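You operate a simulated robot arm through the tools that you are given. There is no shell and no other tool.

You are at the controls of a simulated robot arm. One attempt, no reset.

JOB
Lighten the red paint in the green pot with cream paint to the line, then stir.
Fine: lid on the bench, tin back on its spot, stir smooth with the orange paddle and slot it back; none spilt; the other pot stays as it is. Set down upright: cream paint tin.

Only the result counts: the job must be done as asked and must still hold three seconds after the hand-in. Knocking over, shifting, dropping, spilling or breaking anything else fails it. A push-on lid holds only when it is set on centred and level and pressed home; a screw cap is set on level and turned clockwise until tight.

ROBOT AND FRAMES
A 6-joint arm with a two-finger gripper, fixed in place. Base frame: the origin is at the foot of the arm, x ahead of it, y to its left, z up; the work surface is at about z = 0.8. Readings come in m, rad, newtons and seconds.
Its first joint turns from -2.897 to 2.897 rad. Payload 2.45 kg.
The TCP is the grasp point between the finger pads, 0.02 m short of the fingertips. In the tool frame z runs along the fingers and y along their closing line. Largest opening 0.14 m; the body of the gripper starts 0.168 m behind the TCP.
Orientation is that of the tool frame in the base frame, as [roll, pitch, yaw] about the fixed x, y, z axes, in that order (R = Rz(yaw) Ry(pitch) Rx(roll)). With the fingers straight down and closing along the base's y, the tool's x points along the base's -x, its y along +y and its z along -z.

CONTROLS
- The arm moves only by the tool move_arm. Its argument "moves" is a list of rows, each a list of 7 numbers: the shift along the base's x, y, z in m, then the turn, a rotation vector about the base's x, y, z in rad, then the gripper command, from -1 (fully open) to 1 (shut), values between in proportion. In form: [[tx, ty, tz, ax, ay, az, claw], ...]. A call has 1 to 20 rows; each row is the pose to reach, as a shift and turn from the pose commanded when the call began. A row lasts 0.2 s, in which the tool goes at most 0.05 m and 0.15 rad; a call with a longer step from one row to the next is refused whole, and so is a gripper value outside its range. Where a pose cannot be reached the arm comes as near as it can. A force on the tool above 40 N (or 10 N above the force at the start of the call, whichever is more), or a blocked arm, ends the call early, and 0.2 s more pass. The fingers move at their own pace (about 0.045 m/s each) and stop on an object; they squeeze with about 35 N. The grip force told is the motor's: it shows also when the fingers shut on nothing. Time passes only in rows, and 0.2 s behind the last, so rows that repeat a pose let the fingers close. It gives the time, the measured TCP pose, the force on the tool (base axes), the opening and the grip force at its end, in the units of the frame above (readings bear some noise), with the torque about the TCP (base axes, N m) and any sound that the robot's microphone picked up.
- Cameras (640 x 400 px; columns grow to the right, rows downward): "scene" is fixed at [0.2184, 0.4998, 1.6253]; the picture's right is [-0.46, -0.89, 0.00], its down [-0.68, 0.36, -0.64] and it looks along [0.56, -0.30, -0.77] (base axes); focal length 264 px, centre (320, 200). "wrist" rides on the gripper at [0.078, 0.011, -0.209] in the tool frame; the picture's right is [-0.14, 0.99, 0.00], its down [-0.92, -0.13, -0.37] and it looks along [-0.36, -0.05, 0.93] (tool axes); focal length 280 px, centre (320, 200).
- camera(camera): a new picture of that camera. No time passes.
- point_at(camera, pixels): for up to 12 pixels [column, row] of the newest picture of that camera ("zoom" is the newest enlarged one), the place [x, y, z] in the base frame of the surface seen there, good to about 0.003 m. No time passes.
- enlarge(camera, box): a new picture of the part [left, top, right, bottom] of that camera's present view, enlarged. No time passes.
- hand_in(): hands the job in; it is judged then, once.

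Open the gripper and draw the arm clear of the work before you hand the job in, unless the task says otherwise.

The tools are called as name(argument=value, ...) on one line, values as JSON. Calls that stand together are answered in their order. move_arm: Moves the arm, as the interface text tells. Its arguments: {"type":"object","properties":{"moves":{"type":"array"}},"required":["moves"]} The other tools are called the same way: camera (camera) takes a picture; point_at (camera, pixels) gives the place of the surface under pixels of a picture; enlarge (camera, box) takes an enlarged picture of a part of a camera's view; hand_in () hands the job in.

At the start:

```text
time: 0.0
eef_pos: [0.8278, -0.0878, 1.2163]
tool_rot: [3.142, 0.001, 3.139]
wrist_force: [-0.1, -0.2, 0.0]
wrist_torque: [-0.01, -0.01, -0.04]
opening: 0.1403
finger_force: 0.1
```

scene: 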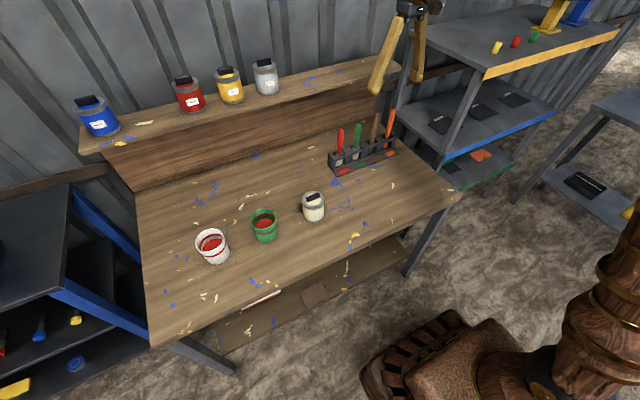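
wrist: 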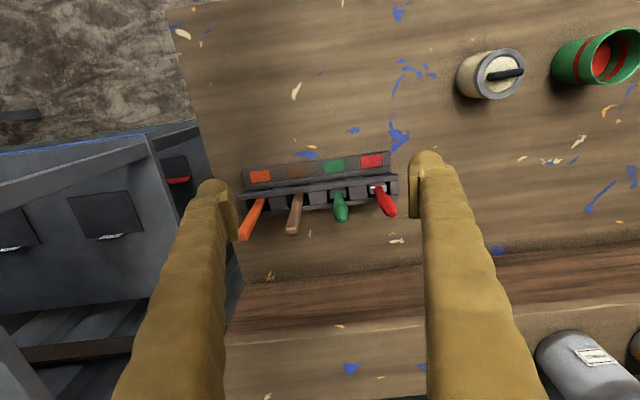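

I start by looking closer at the pots, the cream tin and the paddle rack in the scene view.

enlarge(camera="scene", box=[180, 170, 340, 270])

enlarge(camera="wrist", box=[220, 130, 420, 255])

point_at(camera="scene", pixels=[[313, 196], [313, 218], [264, 224], [264, 240], [213, 242], [213, 262], [341, 130], [357, 128], [375, 118], [391, 112], [345, 165], [395, 148]])

```text
4.00 times, centred on (260, 220) of scene
```

zoom: 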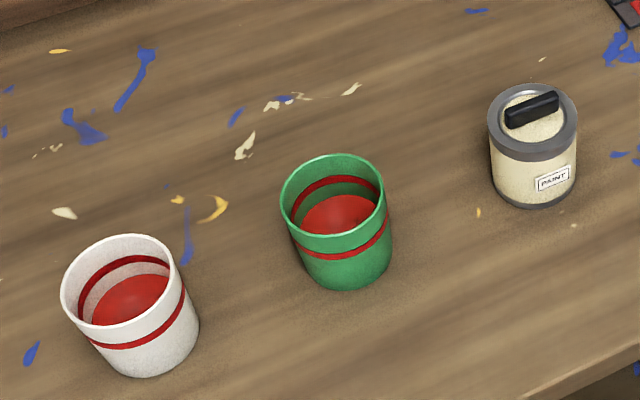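

```text
3.20 times, centred on (320, 192) of wrist
```

zoom: 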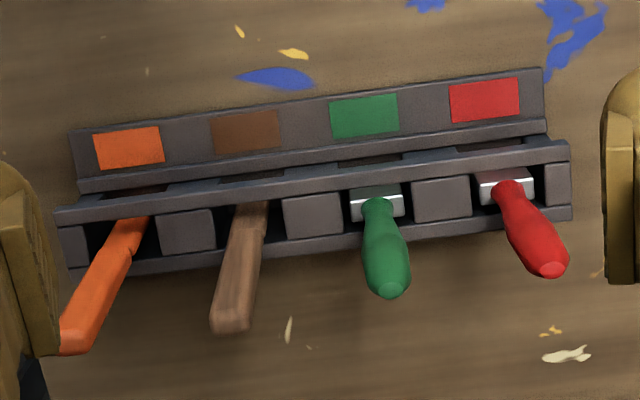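

```text
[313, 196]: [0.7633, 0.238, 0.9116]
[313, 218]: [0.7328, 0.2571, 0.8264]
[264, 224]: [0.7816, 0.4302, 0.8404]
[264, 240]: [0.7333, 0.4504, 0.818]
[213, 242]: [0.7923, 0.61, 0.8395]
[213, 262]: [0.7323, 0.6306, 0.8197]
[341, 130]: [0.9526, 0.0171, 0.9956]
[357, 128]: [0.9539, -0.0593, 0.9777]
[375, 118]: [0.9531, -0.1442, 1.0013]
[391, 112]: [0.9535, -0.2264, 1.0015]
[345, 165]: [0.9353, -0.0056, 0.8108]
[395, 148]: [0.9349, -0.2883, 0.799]
```

The green pot (264,228) sits between the white pot and the cream tin (313,205), and its red band is the line. The orange paddle is the rightmost one in the rack. I move the hand above the pots for a closer wrist view.

move_arm(moves=[[-0.015, 0.035, 0, 0, 0, 0, -1], [-0.03, 0.07, 0, 0, 0, 0, -1], [-0.045, 0.105, 0, 0, 0, 0, -1], [-0.06, 0.14, 0, 0, 0, 0, -1], [-0.075, 0.175, 0, 0, 0, 0, -1], [-0.09, 0.21, 0, 0, 0, 0, -1], [-0.105, 0.245, 0, 0, 0, 0, -1], [-0.12, 0.28, 0, 0, 0, 0, -1], [-0.135, 0.315, 0, 0, 0, 0, -1], [-0.15, 0.35, 0, 0, 0, 0, -1], [-0.165, 0.385, 0, 0, 0, 0, -1], [-0.178, 0.418, 0, 0, 0, 0, -1], [-0.178, 0.418, 0, 0, 0, 0, -1]])

camera(camera="wrist")

```text
time: 2.8
eef_pos: [0.65, 0.3326, 1.2171]
tool_rot: [-3.141, 0.0, 3.139]
wrist_force: [0.7, -0.3, 0.5]
wrist_torque: [-0.02, 0.01, -0.05]
opening: 0.1401
finger_force: 0.0
```

```text
taken
```

wrist: 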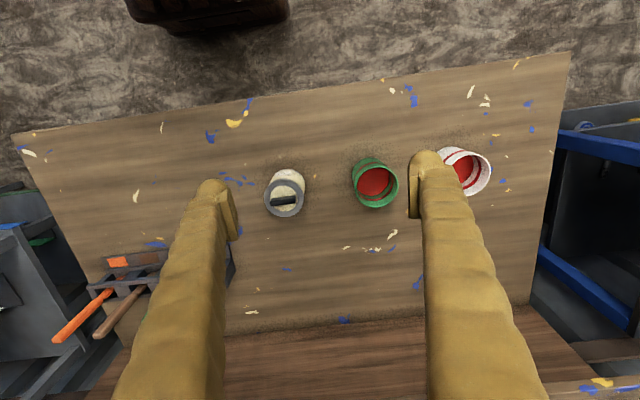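

The tin is at (285,195) and the green pot at (374,183). I enlarge this part and measure both.

enlarge(camera="wrist", box=[250, 140, 410, 240])

```text
4.00 times, centred on (330, 190) of wrist
```

zoom: 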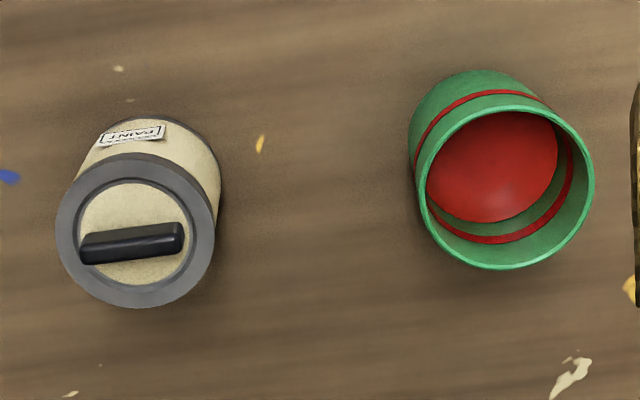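

The tin's lid carries a black bar handle. I measure the handle ends, the ring, and the pot's rim, paint and line.

point_at(camera="zoom", pixels=[[84, 248], [180, 236], [132, 242], [60, 230], [212, 230], [136, 160], [136, 300], [136, 200], [136, 280], [90, 215], [160, 120], [190, 150]])

point_at(camera="zoom", pixels=[[418, 188], [591, 188], [500, 110], [504, 267], [500, 170], [500, 240], [570, 170], [560, 210], [450, 85], [480, 78], [430, 110], [520, 180]])

```text
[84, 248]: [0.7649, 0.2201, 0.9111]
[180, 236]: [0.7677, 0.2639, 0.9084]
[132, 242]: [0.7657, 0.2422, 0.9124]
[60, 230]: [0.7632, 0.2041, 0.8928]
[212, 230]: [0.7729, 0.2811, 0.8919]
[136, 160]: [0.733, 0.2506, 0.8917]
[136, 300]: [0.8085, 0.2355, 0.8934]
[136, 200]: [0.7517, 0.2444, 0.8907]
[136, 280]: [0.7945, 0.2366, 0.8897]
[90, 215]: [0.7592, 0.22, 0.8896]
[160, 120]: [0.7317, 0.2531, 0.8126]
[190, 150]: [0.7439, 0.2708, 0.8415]
```

```text
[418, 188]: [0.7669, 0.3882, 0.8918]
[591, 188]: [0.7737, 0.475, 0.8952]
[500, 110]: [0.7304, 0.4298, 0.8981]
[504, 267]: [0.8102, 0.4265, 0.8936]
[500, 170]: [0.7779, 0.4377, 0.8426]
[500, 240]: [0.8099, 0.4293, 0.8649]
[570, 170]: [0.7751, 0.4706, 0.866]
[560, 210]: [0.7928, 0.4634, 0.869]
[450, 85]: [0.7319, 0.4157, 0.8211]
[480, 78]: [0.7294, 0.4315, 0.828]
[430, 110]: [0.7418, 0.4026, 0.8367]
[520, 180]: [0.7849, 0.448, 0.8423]
```

The tin is centred near (0.769, 0.243) with its top at z≈0.892 and a handle along y with its top at 0.911. The pot is centred near (0.770, 0.432), with the rim at 0.895, the paint at 0.842 and the line at about 0.867. I turn the hand a quarter turn so the fingers close across the handle, and hover above the tin.

move_arm(moves=[[0.01, -0.008, -0.01, 0, 0, 0.14, -1], [0.02, -0.016, -0.02, 0, 0, 0.28, -1], [0.03, -0.024, -0.03, 0, 0, 0.42, -1], [0.04, -0.032, -0.04, 0, 0, 0.56, -1], [0.05, -0.04, -0.05, 0, 0, 0.7, -1], [0.06, -0.048, -0.06, 0, 0, 0.84, -1], [0.07, -0.056, -0.07, 0, 0, 0.98, -1], [0.08, -0.064, -0.08, 0, 0, 1.12, -1], [0.09, -0.072, -0.09, 0, 0, 1.26, -1], [0.1, -0.08, -0.1, 0, 0, 1.4, -1], [0.119, -0.09, -0.11, 0, 0, 1.51, -1], [0.119, -0.09, -0.12, 0, 0, 1.51, -1], [0.119, -0.09, -0.12, 0, 0, 1.51, -1]])

camera(camera="wrist")

camera(camera="scene")

```text
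time: 5.6
eef_pos: [0.7685, 0.2408, 1.0982]
tool_rot: [3.141, -0.001, -1.632]
wrist_force: [-0.2, -0.5, 0.3]
wrist_torque: [-0.02, 0.0, -0.02]
opening: 0.1399
finger_force: 0.1
```

```text
taken
```

wrist: 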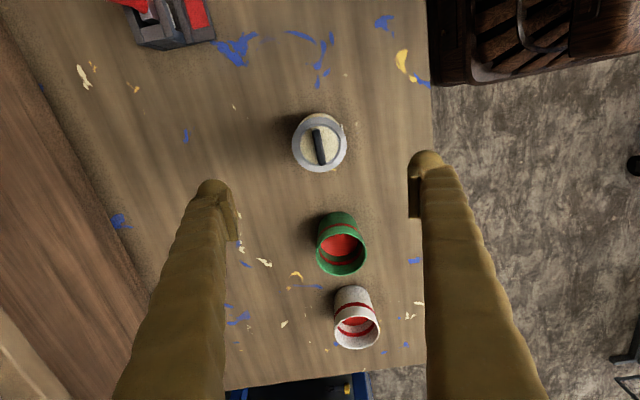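

```text
taken
```

scene: 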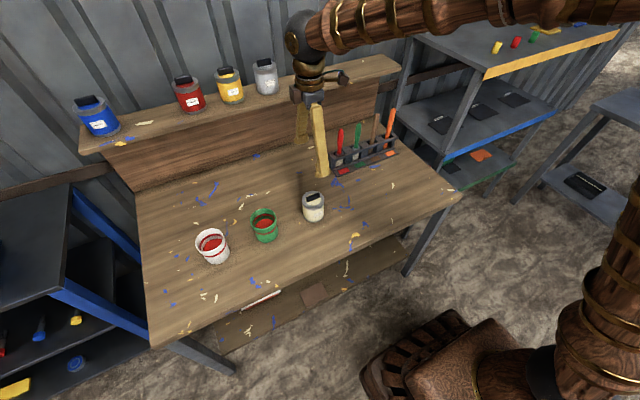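

The hand is above the tin; in the wrist view the handle runs from (315,130) to (323,163). I enlarge to read the handle's line precisely.

enlarge(camera="wrist", box=[272, 102, 368, 182])

```text
5.00 times, centred on (320, 142) of wrist
```

zoom: 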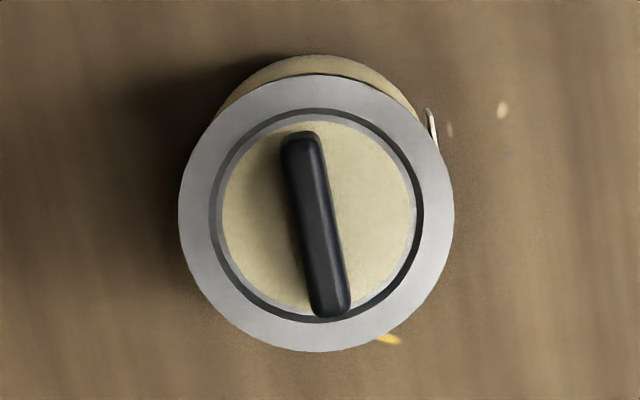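

I read the handle ends, the ring edges and the rim height from this view.

point_at(camera="zoom", pixels=[[298, 150], [331, 305], [314, 225], [182, 210], [450, 210], [316, 82], [316, 348], [230, 220], [400, 220], [260, 170], [305, 180], [325, 280]])

```text
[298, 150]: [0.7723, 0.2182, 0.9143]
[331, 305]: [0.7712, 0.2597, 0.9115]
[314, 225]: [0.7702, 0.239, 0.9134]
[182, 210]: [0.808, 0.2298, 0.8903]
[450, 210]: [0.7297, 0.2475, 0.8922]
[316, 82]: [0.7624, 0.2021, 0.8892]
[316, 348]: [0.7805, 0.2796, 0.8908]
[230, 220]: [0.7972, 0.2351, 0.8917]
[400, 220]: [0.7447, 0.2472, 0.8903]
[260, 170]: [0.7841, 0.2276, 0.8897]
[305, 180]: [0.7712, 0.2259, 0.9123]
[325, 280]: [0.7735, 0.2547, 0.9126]
```

The handle centre is at about (0.771, 0.240), nearly along y, with its top at 0.913. I turn a little further, lower onto it with the tips just above the ring, and close.

move_arm(moves=[[0.002, 0, -0.04, 0, 0, 0.04, -1], [0.002, 0, -0.08, 0, 0, 0.04, -0.6], [0.002, 0, -0.12, 0, 0, 0.04, -0.3], [0.002, 0, -0.15, 0, 0, 0.04, -0.2], [0.002, 0, -0.17, 0, 0, 0.04, -0.2], [0.002, 0, -0.182, 0, 0, 0.04, -0.2], [0.002, 0, -0.182, 0, 0, 0.04, -0.2]])

camera(camera="wrist")

```text
time: 7.2
eef_pos: [0.7698, 0.2415, 0.9132]
tool_rot: [-3.14, 0.0, -1.594]
wrist_force: [-0.5, 0.0, 0.4]
wrist_torque: [0.01, 0.02, -0.03]
opening: 0.0841
finger_force: 0.1
```

```text
taken
```

wrist: 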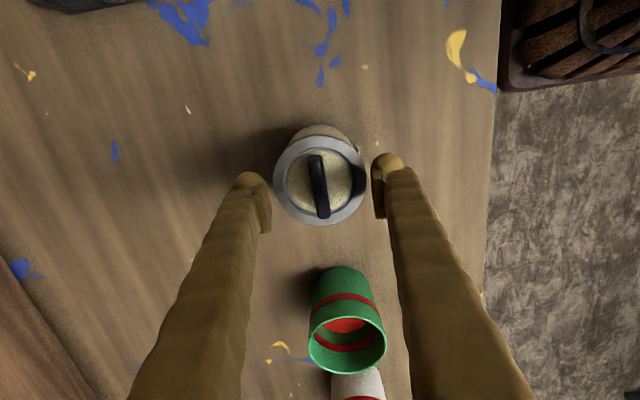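

The tips sit either side of the tin, about 2 mm above the ring. I raise slightly and close on the handle.

move_arm(moves=[[0.001, -0.001, 0.003, 0, 0, 0, -0.2], [0.001, -0.001, 0.003, 0, 0, 0, 1], [0.001, -0.001, 0.003, 0, 0, 0, 1], [0.001, -0.001, 0.003, 0, 0, 0, 1], [0.001, -0.001, 0.003, 0, 0, 0, 1], [0.001, -0.001, 0.003, 0, 0, 0, 1], [0.001, -0.001, 0.003, 0, 0, 0, 1], [0.001, -0.001, 0.003, 0, 0, 0, 1]])

camera(camera="wrist")

```text
time: 9.0
eef_pos: [0.771, 0.2404, 0.9163]
tool_rot: [3.141, -0.001, -1.592]
wrist_force: [0.2, 0.7, 0.8]
wrist_torque: [-0.01, -0.01, -0.01]
opening: 0.01
finger_force: 35.0
heard: snap
```

```text
taken
```

wrist: 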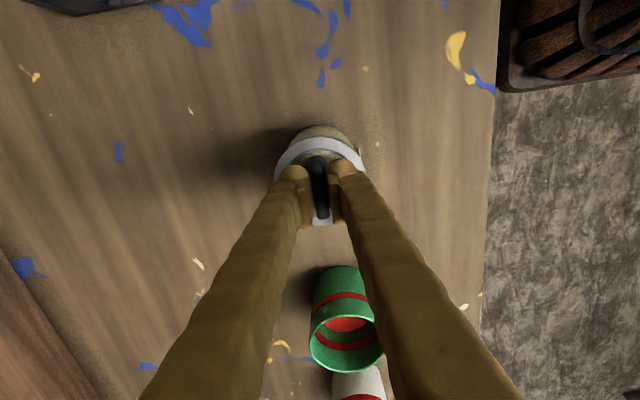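

The handle is held (opening 0.010, 35 N) and a snap was heard. I pull straight up slowly.

move_arm(moves=[[0, 0, 0.003, 0, 0, 0, 1], [0, 0, 0.006, 0, 0, 0, 1], [0, 0, 0.009, 0, 0, 0, 1], [0, 0, 0.012, 0, 0, 0, 1], [0, 0, 0.016, 0, 0, 0, 1], [0, 0, 0.02, 0, 0, 0, 1]])

camera(camera="wrist")

```text
time: 10.4
eef_pos: [0.7715, 0.2406, 0.938]
tool_rot: [-3.142, 0.0, -1.591]
wrist_force: [0.2, -0.7, -0.1]
wrist_torque: [0.02, 0.03, -0.06]
opening: 0.0101
finger_force: 35.2
```

```text
taken
```

wrist: 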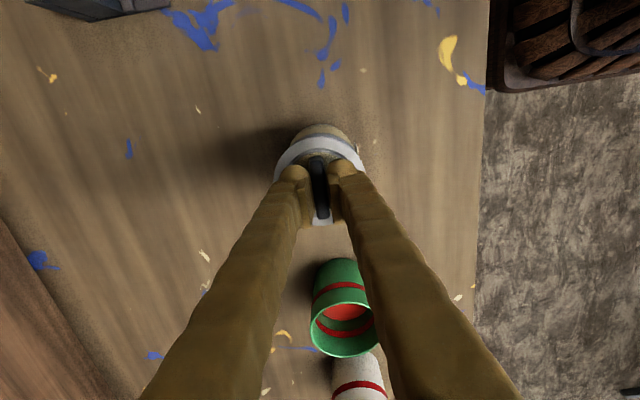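

I check whether only the lid came up or the whole tin.

enlarge(camera="scene", box=[250, 150, 378, 230])

enlarge(camera="wrist", box=[260, 110, 388, 240])

```text
5.00 times, centred on (314, 190) of scene
```

zoom: 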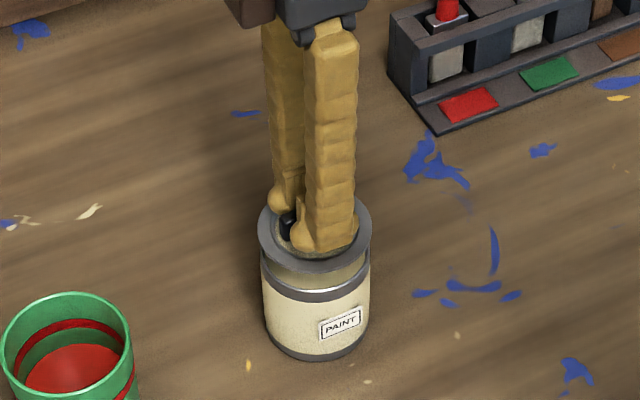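

```text
3.08 times, centred on (324, 175) of wrist
```

zoom: 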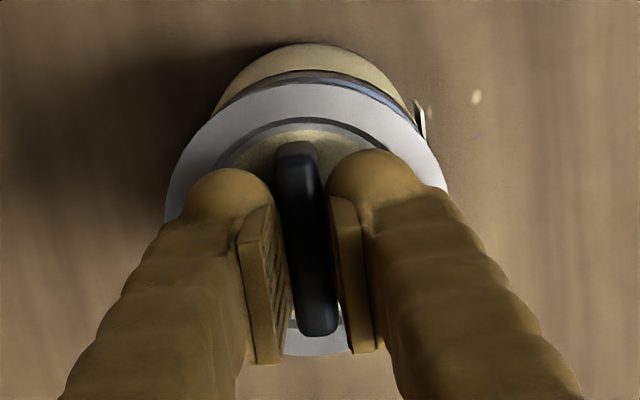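

Only the lid came up: the tin stays on the bench with a gap visible under the grey ring. I check the bench's free area towards −y to set the lid down.

camera(camera="scene")

point_at(camera="scene", pixels=[[352, 240], [400, 232], [420, 221], [455, 200], [350, 215], [370, 205], [385, 195], [360, 190], [335, 175], [400, 205], [235, 300], [300, 265]])

```text
taken
```

scene: 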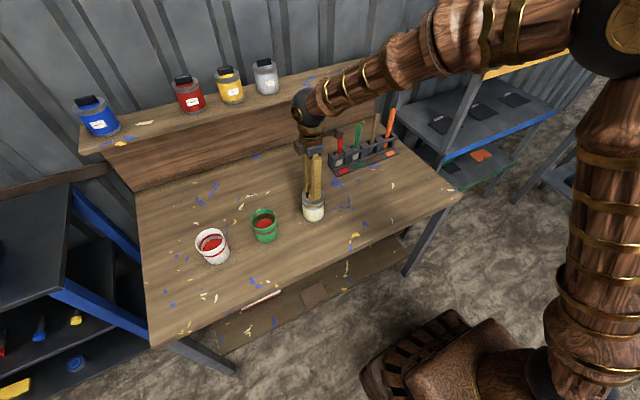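

```text
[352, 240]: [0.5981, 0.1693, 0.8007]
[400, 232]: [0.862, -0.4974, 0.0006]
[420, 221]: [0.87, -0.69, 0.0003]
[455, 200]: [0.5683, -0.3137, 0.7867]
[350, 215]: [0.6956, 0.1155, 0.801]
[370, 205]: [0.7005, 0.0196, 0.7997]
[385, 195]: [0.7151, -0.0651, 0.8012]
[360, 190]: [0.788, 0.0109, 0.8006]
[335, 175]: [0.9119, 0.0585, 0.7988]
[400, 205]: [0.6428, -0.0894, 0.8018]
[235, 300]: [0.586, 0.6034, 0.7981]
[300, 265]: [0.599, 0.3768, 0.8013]
```

Bench points such as (370,205) read z≈0.80, and the front edge is at x≈0.59. I carry the lid to about (0.70, 0.06), above the open bench.

move_arm(moves=[[0, 0, 0.02, 0, 0, 0, 1], [0, 0, 0.05, 0, 0, 0, 1], [-0.01, -0.03, 0.06, 0, 0, 0, 1], [-0.025, -0.065, 0.06, 0, 0, 0, 1], [-0.04, -0.1, 0.06, 0, 0, 0, 1], [-0.055, -0.14, 0.05, 0, 0, 0, 1], [-0.07, -0.18, 0.03, 0, 0, 0, 1], [-0.07, -0.18, 0, 0, 0, 0, 1], [-0.07, -0.18, -0.04, 0, 0, 0, 1], [-0.07, -0.18, -0.07, 0, 0, 0, 1], [-0.07, -0.18, -0.08, 0, 0, 0, 1], [-0.07, -0.18, -0.08, 0, 0, 0, 1]])

enlarge(camera="scene", box=[290, 140, 418, 230])

```text
time: 13.0
eef_pos: [0.6997, 0.0598, 0.8559]
tool_rot: [-3.141, 0.001, -1.592]
wrist_force: [-0.5, -0.1, -0.3]
wrist_torque: [0.0, -0.02, 0.03]
opening: 0.01
finger_force: 35.6
```

```text
4.44 times, centred on (354, 185) of scene
```

zoom: 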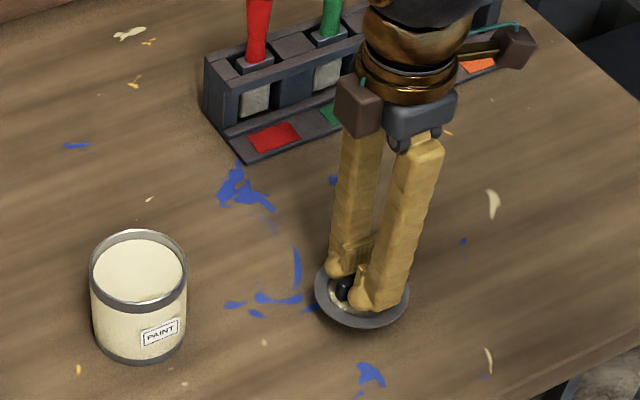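

The lid hangs level over the bench, and the open tin shows cream near its rim. I lower the lid in small steps until it touches.

move_arm(moves=[[0, 0, -0.004, 0, 0, 0, 1], [0, 0, -0.008, 0, 0, 0, 1], [0, 0, -0.011, 0, 0, 0, 1], [0, 0, -0.014, 0, 0, 0, 1], [0, 0, -0.017, 0, 0, 0, 1], [0, 0, -0.02, 0, 0, 0, 1], [0, 0, -0.023, 0, 0, 0, 1], [0, 0, -0.026, 0, 0, 0, 1]])

enlarge(camera="scene", box=[290, 140, 418, 230])

```text
time: 14.8
eef_pos: [0.7019, 0.0589, 0.8311]
tool_rot: [3.141, 0.002, -1.592]
wrist_force: [-1.0, 0.5, 0.5]
wrist_torque: [-0.01, -0.02, 0.02]
opening: 0.0099
finger_force: 35.5
```

```text
4.44 times, centred on (354, 185) of scene
```

zoom: 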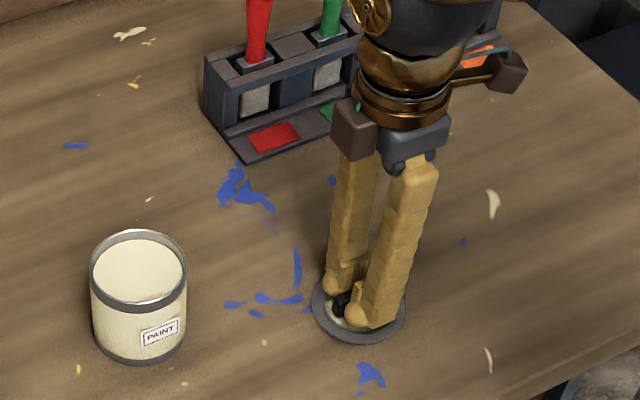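

There is no contact yet at z=0.831, with the ring top at about 0.806. I lower a few more millimetres.

move_arm(moves=[[0, 0, -0.001, 0, 0, 0, 1], [0, 0, -0.002, 0, 0, 0, 1], [0, 0, -0.003, 0, 0, 0, 1], [0, 0, -0.004, 0, 0, 0, 1]])

```text
time: 15.8
eef_pos: [0.7009, 0.0595, 0.8276]
tool_rot: [-3.14, -0.001, -1.592]
wrist_force: [-1.3, 2.2, 14.2]
wrist_torque: [-0.03, 0.01, 0.0]
opening: 0.01
finger_force: 35.1
```

Contact shows as 14 N. I ease up 1.5 mm, open a little, then rise straight up.

move_arm(moves=[[0, 0, 0.002, 0, 0, 0, 1], [0, 0, 0.002, 0, 0, 0, 0.5], [0, 0, 0.002, 0, 0, 0, 0.5], [0, 0, 0.002, 0, 0, 0, 0.5], [0, 0, 0.012, 0, 0, 0, 0.5], [0, 0, 0.032, 0, 0, 0, 0.5], [0, 0, 0.07, 0, 0, 0, -0.2], [0, 0, 0.11, 0, 0, 0, -1], [0, 0, 0.15, 0, 0, 0, -1], [0, 0, 0.18, 0, 0, 0, -1]])

enlarge(camera="scene", box=[290, 140, 418, 230])

camera(camera="wrist")

```text
time: 18.0
eef_pos: [0.7014, 0.0592, 1.0091]
tool_rot: [-3.141, 0.0, -1.591]
wrist_force: [-0.5, 0.1, -1.0]
wrist_torque: [-0.03, 0.01, -0.02]
opening: 0.122
finger_force: 0.0
```

```text
4.44 times, centred on (354, 185) of scene
```

zoom: 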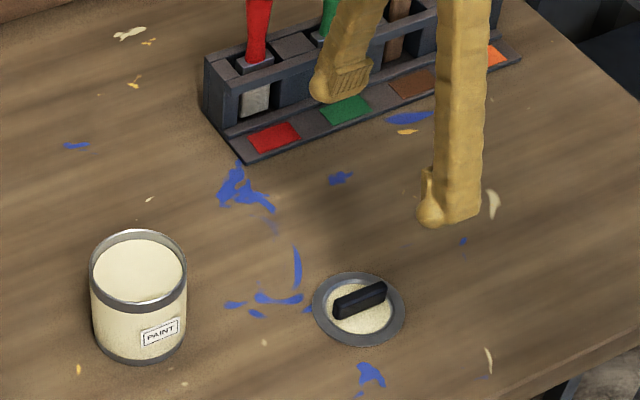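

```text
taken
```

wrist: 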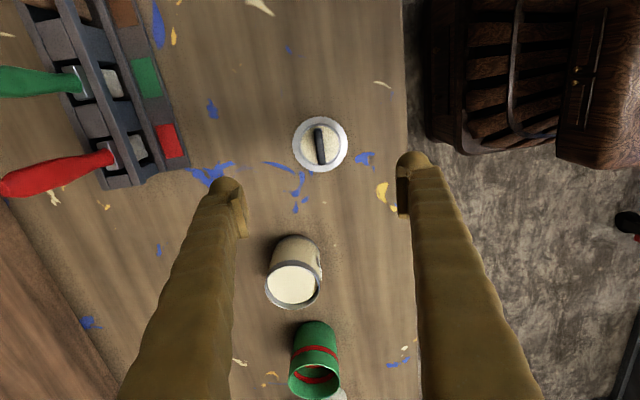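

The lid lies flat on the bench. I measure the open tin's rim, paint level and position.

enlarge(camera="wrist", box=[240, 220, 352, 400])

point_at(camera="wrist", pixels=[[292, 284], [285, 272], [300, 295], [266, 285], [320, 285], [292, 264], [292, 307], [292, 250], [310, 250], [319, 270]])

enlarge(camera="scene", box=[290, 180, 340, 230])

```text
2.22 times, centred on (296, 310) of wrist
```

zoom: 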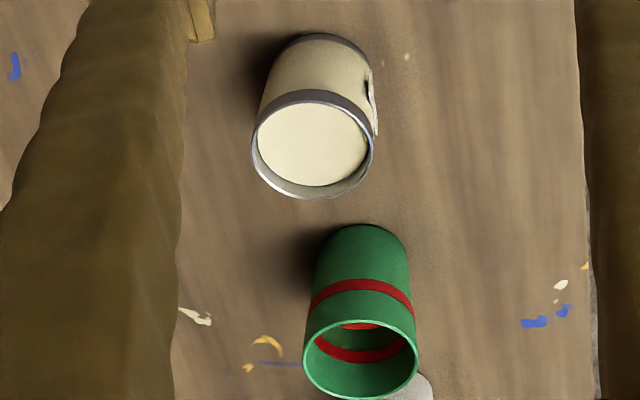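

```text
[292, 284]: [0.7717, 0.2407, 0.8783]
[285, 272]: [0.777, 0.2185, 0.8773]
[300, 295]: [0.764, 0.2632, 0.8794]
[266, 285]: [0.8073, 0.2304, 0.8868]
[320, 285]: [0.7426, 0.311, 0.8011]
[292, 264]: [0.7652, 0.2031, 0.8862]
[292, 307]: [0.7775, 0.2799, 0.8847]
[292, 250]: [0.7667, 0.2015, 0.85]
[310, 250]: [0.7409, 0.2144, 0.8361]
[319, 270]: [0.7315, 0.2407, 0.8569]
```

```text
8.00 times, centred on (315, 205) of scene
```

zoom: 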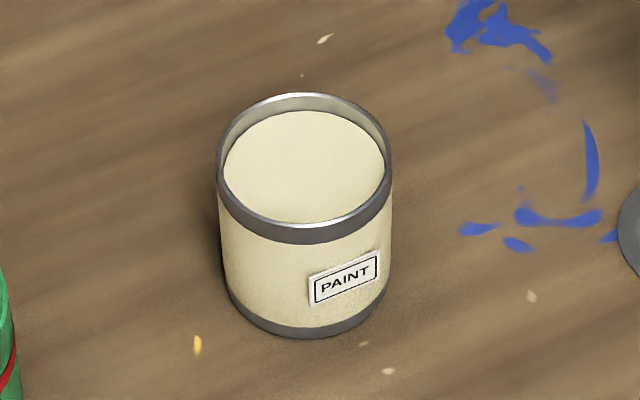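

The tin rim is at z≈0.886 with cream at 0.878, centre (0.771, 0.241), so only about 45° of tilt will be needed. I lean the hand 25° towards −y and move to a pre-grasp above the tin with the fingers either side along x.

move_arm(moves=[[0.01, 0.02, 0.02, 0.1, 0, 0, -1], [0.025, 0.05, 0.02, 0.2, 0, 0, -1], [0.04, 0.08, 0.02, 0.3, 0, 0, -1], [0.055, 0.11, 0.01, 0.4, 0, 0, -1], [0.069, 0.14, 0, 0.436, 0, 0, -1], [0.069, 0.14, -0.04, 0.436, 0, 0, -1], [0.069, 0.14, -0.074, 0.436, 0, 0, -1], [0.069, 0.14, -0.074, 0.436, 0, 0, -1]])

camera(camera="wrist")

camera(camera="scene")

```text
time: 19.8
eef_pos: [0.7725, 0.1978, 0.935]
tool_rot: [3.131, 0.436, -1.594]
wrist_force: [0.0, 1.0, -0.1]
wrist_torque: [-0.01, 0.0, 0.0]
opening: 0.1399
finger_force: 0.1
```

```text
taken
```

wrist: 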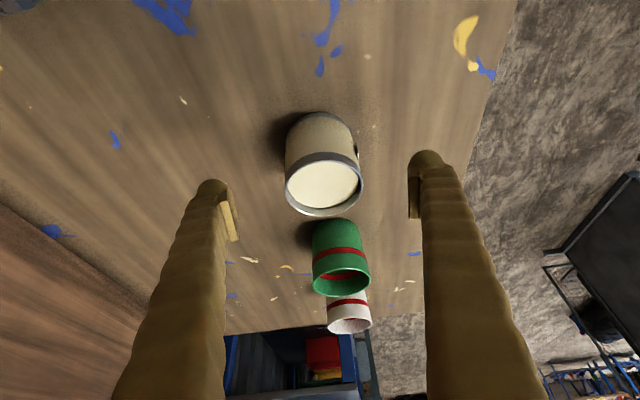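

```text
taken
```

scene: 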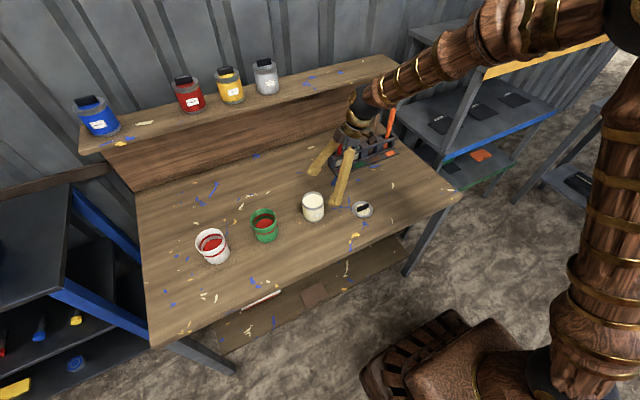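

The tin is centred between the open fingers at (322,185). I advance 0.1 m along the tool axis and close gently around it.

move_arm(moves=[[-0.001, 0.0085, -0.018, 0, 0, 0, -1], [-0.001, 0.017, -0.036, 0, 0, 0, -1], [-0.001, 0.0255, -0.054, 0, 0, 0, -1], [-0.001, 0.034, -0.073, 0, 0, 0, -1], [-0.001, 0.0425, -0.091, 0, 0, 0, -1], [-0.001, 0.0425, -0.091, 0, 0, 0, -1]])

camera(camera="wrist")

enlarge(camera="scene", box=[250, 130, 378, 240])

```text
time: 21.2
eef_pos: [0.7704, 0.2427, 0.844]
tool_rot: [3.133, 0.435, -1.594]
wrist_force: [-0.1, 0.1, 0.1]
wrist_torque: [0.0, -0.01, 0.0]
opening: 0.1399
finger_force: 0.0
```

```text
taken
```

wrist: 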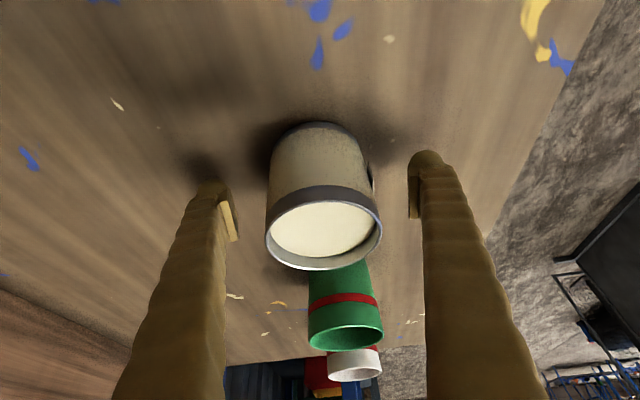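

```text
3.64 times, centred on (314, 185) of scene
```

zoom: 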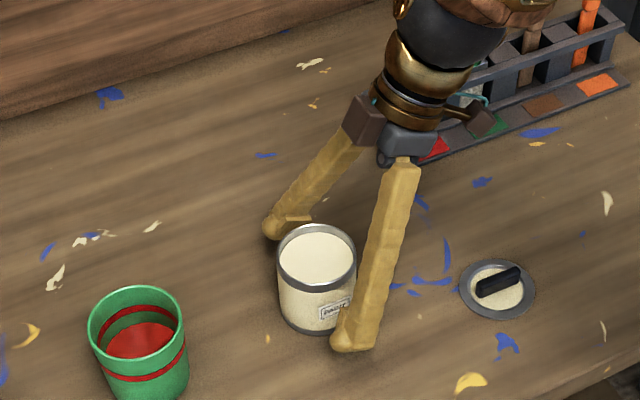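

The tin stands centred between the fingers. I close on it.

move_arm(moves=[[0, 0, 0, 0, 0, 0, 0.2], [0, 0, 0, 0, 0, 0, 0.2], [0, 0, 0, 0, 0, 0, 0.2], [0, 0, 0, 0, 0, 0, 0.4], [0, 0, 0, 0, 0, 0, 1], [0, 0, 0, 0, 0, 0, 1]])

camera(camera="wrist")

```text
time: 22.6
eef_pos: [0.7703, 0.2423, 0.8445]
tool_rot: [3.133, 0.436, -1.595]
wrist_force: [-1.0, 0.4, 1.3]
wrist_torque: [-0.04, -0.05, 0.01]
opening: 0.0816
finger_force: 34.8
```

```text
taken
```

wrist: 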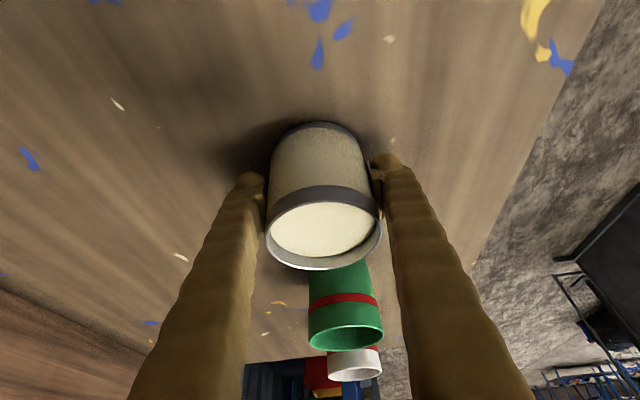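

The grip is on (0.082 opening, 35 N). I lift slowly straight up and check that the tin stays level.

move_arm(moves=[[0, 0, 0.005, 0, 0, 0, 1], [0, 0, 0.012, 0, 0, 0, 1], [0, 0, 0.022, 0, 0, 0, 1], [0, 0, 0.034, 0, 0, 0, 1], [0, 0, 0.046, 0, 0, 0, 1], [0, 0, 0.055, 0, 0, 0, 1], [0, 0, 0.06, 0, 0, 0, 1], [0, 0, 0.06, 0, 0, 0, 1]])

camera(camera="wrist")

enlarge(camera="scene", box=[250, 130, 378, 240])

```text
time: 24.4
eef_pos: [0.7686, 0.2425, 0.9038]
tool_rot: [3.133, 0.436, -1.594]
wrist_force: [0.4, 0.2, -5.3]
wrist_torque: [0.01, 0.03, 0.0]
opening: 0.0816
finger_force: 35.3
```

```text
taken
```

wrist: 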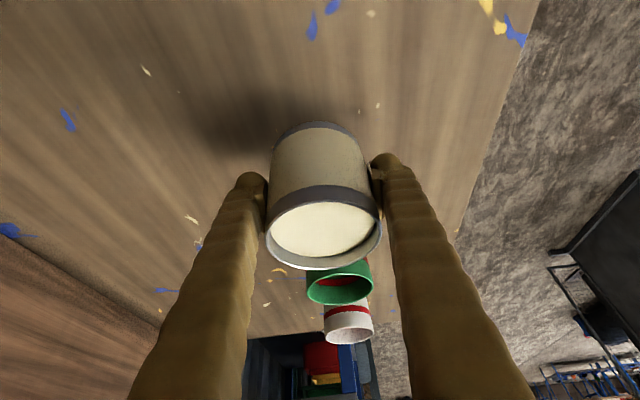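

```text
3.64 times, centred on (314, 185) of scene
```

zoom: 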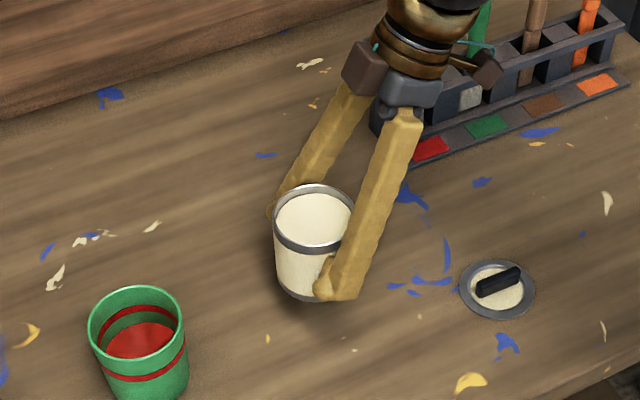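

The tin is held level (about 0.53 kg). I raise it above the pot's rim height and glide slowly until its lip is over the near side of the green pot.

move_arm(moves=[[0, 0, 0.008, 0, 0, 0, 1], [0, 0, 0.02, 0, 0, 0, 1], [0, 0.002, 0.032, 0, 0, 0, 1], [0, 0.008, 0.044, 0, 0, 0, 1], [0, 0.016, 0.052, 0, 0, 0, 1], [0, 0.026, 0.056, 0, 0, 0, 1], [0, 0.036, 0.056, 0, 0, 0, 1], [0, 0.046, 0.056, 0, 0, 0, 1], [0, 0.056, 0.056, 0, 0, 0, 1], [0, 0.066, 0.056, 0, 0, 0, 1], [0, 0.076, 0.056, 0, 0, 0, 1], [0, 0.086, 0.056, 0, 0, 0, 1], [0, 0.096, 0.056, 0, 0, 0, 1], [0, 0.106, 0.056, 0, 0, 0, 1], [0, 0.116, 0.056, 0, 0, 0, 1], [0, 0.124, 0.056, 0, 0, 0, 1], [0, 0.131, 0.056, 0, 0, 0, 1], [0, 0.135, 0.056, 0, 0, 0, 1], [0, 0.136, 0.056, 0, 0, 0, 1], [0, 0.136, 0.056, 0, 0, 0, 1]])

camera(camera="wrist")

camera(camera="scene")

enlarge(camera="scene", box=[200, 150, 328, 260])

```text
time: 28.6
eef_pos: [0.7698, 0.3787, 0.9586]
tool_rot: [3.131, 0.435, -1.595]
wrist_force: [-0.5, 0.3, -5.4]
wrist_torque: [0.02, -0.01, -0.02]
opening: 0.0816
finger_force: 34.7
```

```text
taken
```

wrist: 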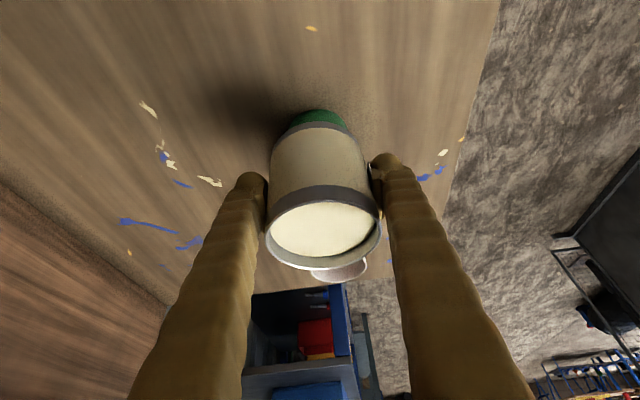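

```text
taken
```

scene: 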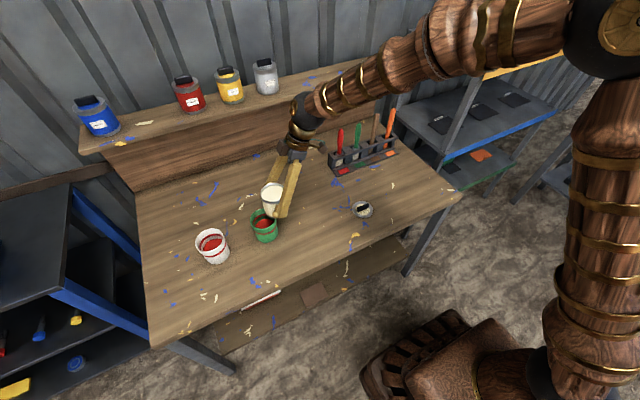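

```text
3.64 times, centred on (264, 205) of scene
```

zoom: 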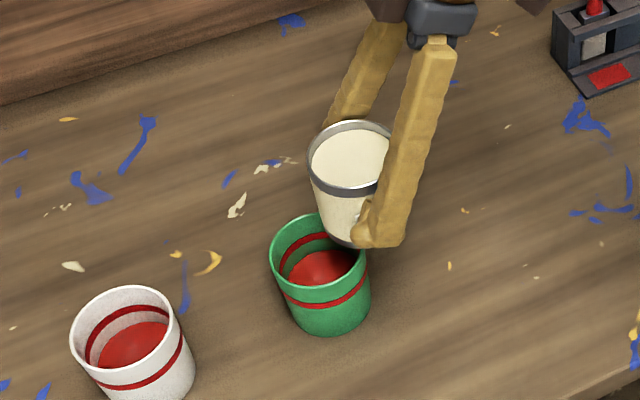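

The scene view shows both the tin and the pot's opening. I measure the tin's rim and the pot's rim, line and paint from this zoom before tilting.

point_at(camera="zoom", pixels=[[311, 170], [318, 182], [335, 190], [347, 126], [345, 155], [315, 268], [272, 260], [320, 302], [290, 255], [300, 238], [285, 270], [330, 330]])

```text
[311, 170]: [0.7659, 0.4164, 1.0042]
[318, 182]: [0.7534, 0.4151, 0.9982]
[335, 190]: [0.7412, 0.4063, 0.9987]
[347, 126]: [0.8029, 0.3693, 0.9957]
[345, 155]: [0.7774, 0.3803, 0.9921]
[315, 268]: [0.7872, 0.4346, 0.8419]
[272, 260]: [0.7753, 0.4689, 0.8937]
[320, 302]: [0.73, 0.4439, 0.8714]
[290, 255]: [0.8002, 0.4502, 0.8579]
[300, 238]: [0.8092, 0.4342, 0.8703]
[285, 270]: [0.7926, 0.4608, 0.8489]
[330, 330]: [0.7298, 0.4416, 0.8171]
```

The lip is at about (0.766, 0.416, 1.0), above the pot's opening. I tilt the tin towards +y about the lip, first to 10°, where the cream should nearly reach the rim.

move_arm(moves=[[0, -0.0017, 0.0017, -0.0436, 0, 0, 1], [0, -0.0035, 0.0035, -0.0873, 0, 0, 1], [0, -0.0051, 0.0053, -0.1309, 0, 0, 1], [0, -0.0067, 0.0072, -0.1745, 0, 0, 1], [0, -0.0067, 0.0072, -0.1745, 0, 0, 1]])

enlarge(camera="scene", box=[220, 160, 316, 250])

camera(camera="wrist")

```text
time: 29.8
eef_pos: [0.7705, 0.3721, 0.9659]
tool_rot: [3.136, 0.26, -1.593]
wrist_force: [0.4, 0.1, -4.5]
wrist_torque: [-0.01, -0.02, -0.03]
opening: 0.0817
finger_force: 35.0
```

```text
4.44 times, centred on (268, 205) of scene
```

zoom: 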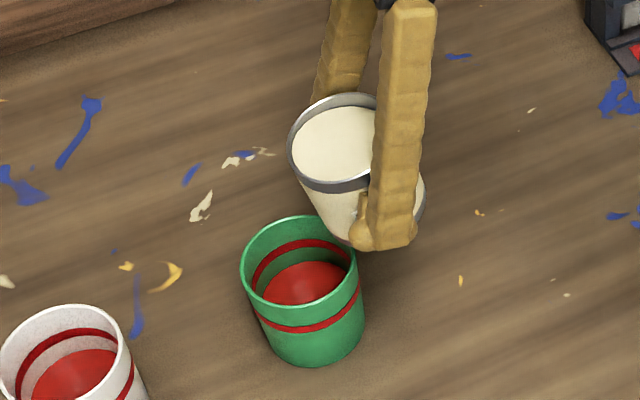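

```text
taken
```

wrist: 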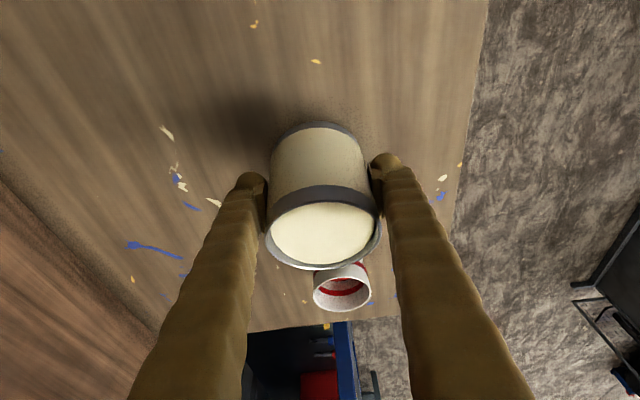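

No cream has gone over the lip at 10°. I tilt on to 15° at about 1° per row.

move_arm(moves=[[0, -0.0006, 0.0008, -0.0175, 0, 0, 1], [0, -0.0012, 0.0016, -0.0349, 0, 0, 1], [0, -0.0018, 0.0024, -0.0524, 0, 0, 1], [0, -0.0024, 0.0033, -0.0698, 0, 0, 1], [0, -0.0029, 0.0041, -0.0873, 0, 0, 1], [0, -0.0029, 0.0041, -0.0873, 0, 0, 1]])

enlarge(camera="scene", box=[220, 160, 316, 250])

camera(camera="wrist")

```text
time: 31.2
eef_pos: [0.7686, 0.37, 0.9692]
tool_rot: [3.137, 0.176, -1.593]
wrist_force: [0.2, 0.4, -5.1]
wrist_torque: [0.04, 0.0, -0.01]
opening: 0.0818
finger_force: 34.7
```

```text
4.44 times, centred on (268, 205) of scene
```

zoom: 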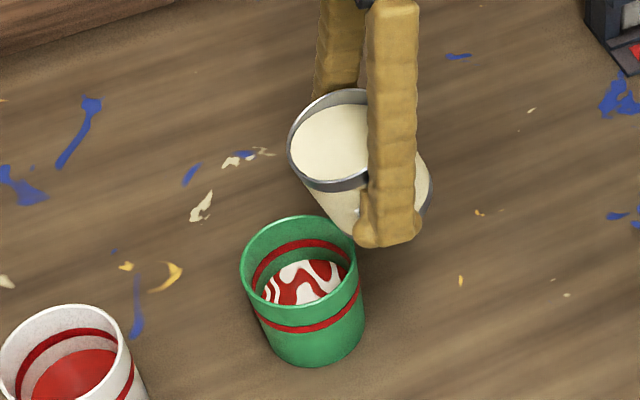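

```text
taken
```

wrist: 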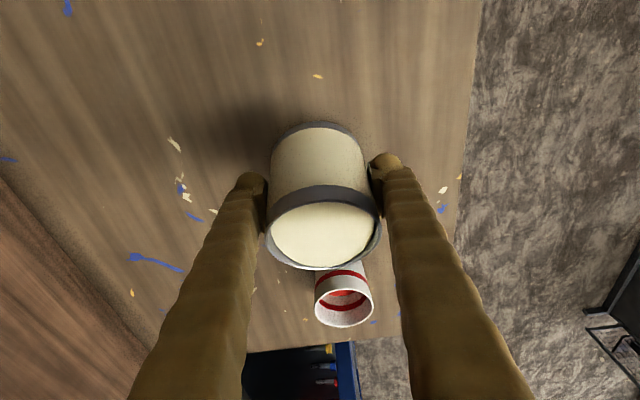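

Cream has begun to land in the green pot as white swirls inside it. I tilt on to 22° slowly.

move_arm(moves=[[0, -0.0005, 0.0008, -0.0175, 0, 0, 1], [0, -0.001, 0.0017, -0.0349, 0, 0, 1], [0, -0.0015, 0.0025, -0.0524, 0, 0, 1], [0, -0.002, 0.0034, -0.0698, 0, 0, 1], [0, -0.0025, 0.0042, -0.0873, 0, 0, 1], [0, -0.003, 0.0051, -0.1047, 0, 0, 1], [0, -0.0034, 0.006, -0.1222, 0, 0, 1], [0, -0.0034, 0.006, -0.1222, 0, 0, 1]])

enlarge(camera="scene", box=[220, 160, 316, 250])

point_at(camera="zoom", pixels=[[305, 280], [290, 290], [325, 275], [290, 180], [300, 190], [268, 265], [290, 250], [318, 245]])

```text
time: 33.0
eef_pos: [0.7706, 0.3649, 0.9766]
tool_rot: [3.14, 0.053, -1.592]
wrist_force: [0.4, -0.4, -3.9]
wrist_torque: [0.04, 0.01, 0.02]
opening: 0.0816
finger_force: 34.8
```

```text
4.44 times, centred on (268, 205) of scene
```

zoom: 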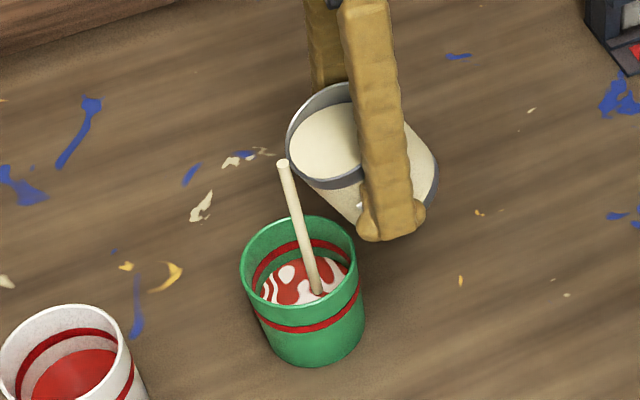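

```text
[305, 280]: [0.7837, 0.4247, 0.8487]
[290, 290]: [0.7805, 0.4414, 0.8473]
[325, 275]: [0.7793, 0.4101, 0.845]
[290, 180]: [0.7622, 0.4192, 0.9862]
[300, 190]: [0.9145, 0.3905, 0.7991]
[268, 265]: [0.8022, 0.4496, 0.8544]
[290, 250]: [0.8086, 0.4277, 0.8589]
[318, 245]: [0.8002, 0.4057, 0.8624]
```

A stream now falls from (283,165) straight into the pot, and the level has risen to about 0.847. I keep tilting slowly to 27°.

move_arm(moves=[[0, -0.0004, 0.0009, -0.0175, 0, 0, 1], [0, -0.0008, 0.0018, -0.0349, 0, 0, 1], [0, -0.0012, 0.0027, -0.0524, 0, 0, 1], [0, -0.0016, 0.0036, -0.0698, 0, 0, 1], [0, -0.0018, 0.0045, -0.0873, 0, 0, 1], [0, -0.0018, 0.0045, -0.0873, 0, 0, 1], [0, -0.0018, 0.0045, -0.0873, 0, 0, 1]])

enlarge(camera="scene", box=[220, 160, 316, 250])

point_at(camera="zoom", pixels=[[295, 280], [290, 290], [330, 275], [285, 175], [268, 265], [290, 250], [318, 245], [280, 300]])

```text
time: 34.6
eef_pos: [0.7699, 0.3632, 0.9804]
tool_rot: [-3.141, -0.035, -1.594]
wrist_force: [-0.5, -0.7, -4.3]
wrist_torque: [0.0, -0.03, 0.01]
opening: 0.0816
finger_force: 34.8
```

```text
4.44 times, centred on (268, 205) of scene
```

zoom: 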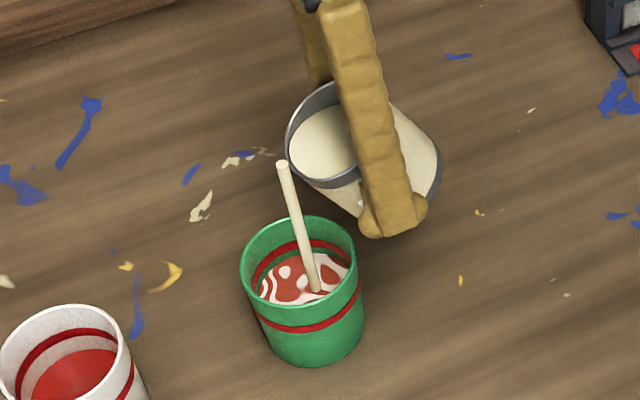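

```text
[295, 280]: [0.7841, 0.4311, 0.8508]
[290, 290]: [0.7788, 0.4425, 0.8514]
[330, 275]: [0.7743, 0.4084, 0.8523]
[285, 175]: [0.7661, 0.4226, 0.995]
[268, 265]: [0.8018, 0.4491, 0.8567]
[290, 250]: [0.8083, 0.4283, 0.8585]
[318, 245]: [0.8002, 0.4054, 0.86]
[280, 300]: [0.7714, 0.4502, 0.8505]
```

The level is about 0.851, a bit under halfway to the line. I continue tilting to 34°.

move_arm(moves=[[0, -0.0003, 0.0009, -0.0175, 0, 0, 1], [0, -0.0006, 0.0019, -0.0349, 0, 0, 1], [0, -0.0009, 0.0028, -0.0524, 0, 0, 1], [0, -0.0012, 0.0038, -0.0698, 0, 0, 1], [0, -0.0015, 0.0047, -0.0873, 0, 0, 1], [0, -0.0018, 0.0057, -0.1047, 0, 0, 1], [0, -0.002, 0.0066, -0.1222, 0, 0, 1], [0, -0.002, 0.0066, -0.1222, 0, 0, 1]])

enlarge(camera="scene", box=[220, 160, 316, 250])

point_at(camera="zoom", pixels=[[295, 280], [290, 290], [330, 272], [285, 175], [268, 265], [290, 250], [318, 245], [280, 297]])

camera(camera="wrist")

```text
time: 36.4
eef_pos: [0.7709, 0.3623, 0.9871]
tool_rot: [-3.139, -0.158, -1.593]
wrist_force: [-1.3, -0.4, -3.9]
wrist_torque: [0.04, -0.01, -0.02]
opening: 0.0817
finger_force: 35.0
```

```text
4.44 times, centred on (268, 205) of scene
```

zoom: 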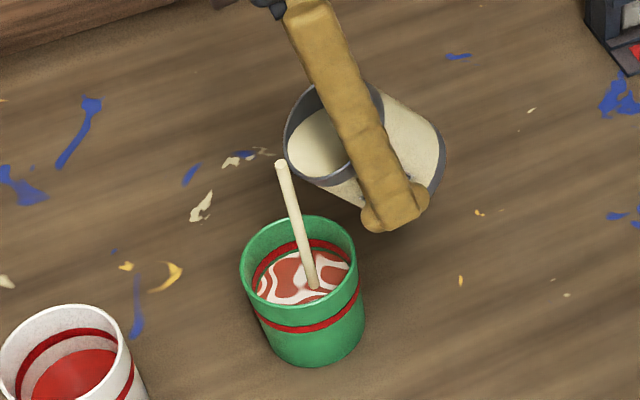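

```text
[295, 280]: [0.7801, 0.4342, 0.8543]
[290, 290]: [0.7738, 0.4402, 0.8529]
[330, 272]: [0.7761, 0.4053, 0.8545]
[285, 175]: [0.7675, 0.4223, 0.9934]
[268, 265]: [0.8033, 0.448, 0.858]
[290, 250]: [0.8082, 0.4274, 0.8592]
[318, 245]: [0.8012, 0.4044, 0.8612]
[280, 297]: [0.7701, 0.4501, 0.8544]
```

```text
taken
```

wrist: 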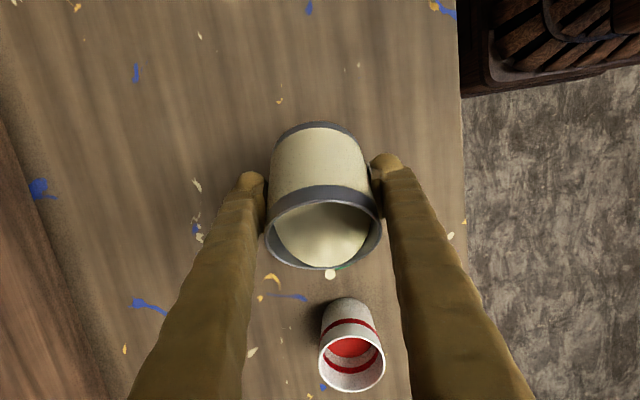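

The level is about 0.854. I hold here for a second to see how much flow continues, then look closer at the band in the pot.

move_arm(moves=[[0, 0, 0, 0, 0, 0, 1], [0, 0, 0, 0, 0, 0, 1], [0, 0, 0, 0, 0, 0, 1]])

enlarge(camera="scene", box=[250, 200, 282, 232])

point_at(camera="zoom", pixels=[[300, 100], [300, 130], [300, 150], [300, 170], [300, 200], [300, 230], [200, 250], [250, 280]])

```text
time: 37.2
eef_pos: [0.7706, 0.3623, 0.9871]
tool_rot: [-3.137, -0.158, -1.592]
wrist_force: [-0.8, 0.2, -4.1]
wrist_torque: [0.05, 0.02, 0.02]
opening: 0.0815
finger_force: 34.9
```

```text
12.50 times, centred on (266, 216) of scene
```

zoom: 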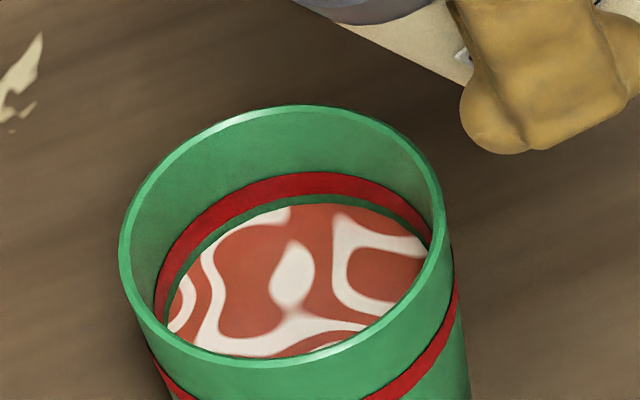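

```text
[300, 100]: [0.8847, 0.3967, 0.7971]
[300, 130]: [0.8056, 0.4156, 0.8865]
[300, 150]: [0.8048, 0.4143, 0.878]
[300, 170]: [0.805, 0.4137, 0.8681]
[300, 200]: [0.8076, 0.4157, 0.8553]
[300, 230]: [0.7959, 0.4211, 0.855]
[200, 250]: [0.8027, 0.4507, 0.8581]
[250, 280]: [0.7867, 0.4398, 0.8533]
```

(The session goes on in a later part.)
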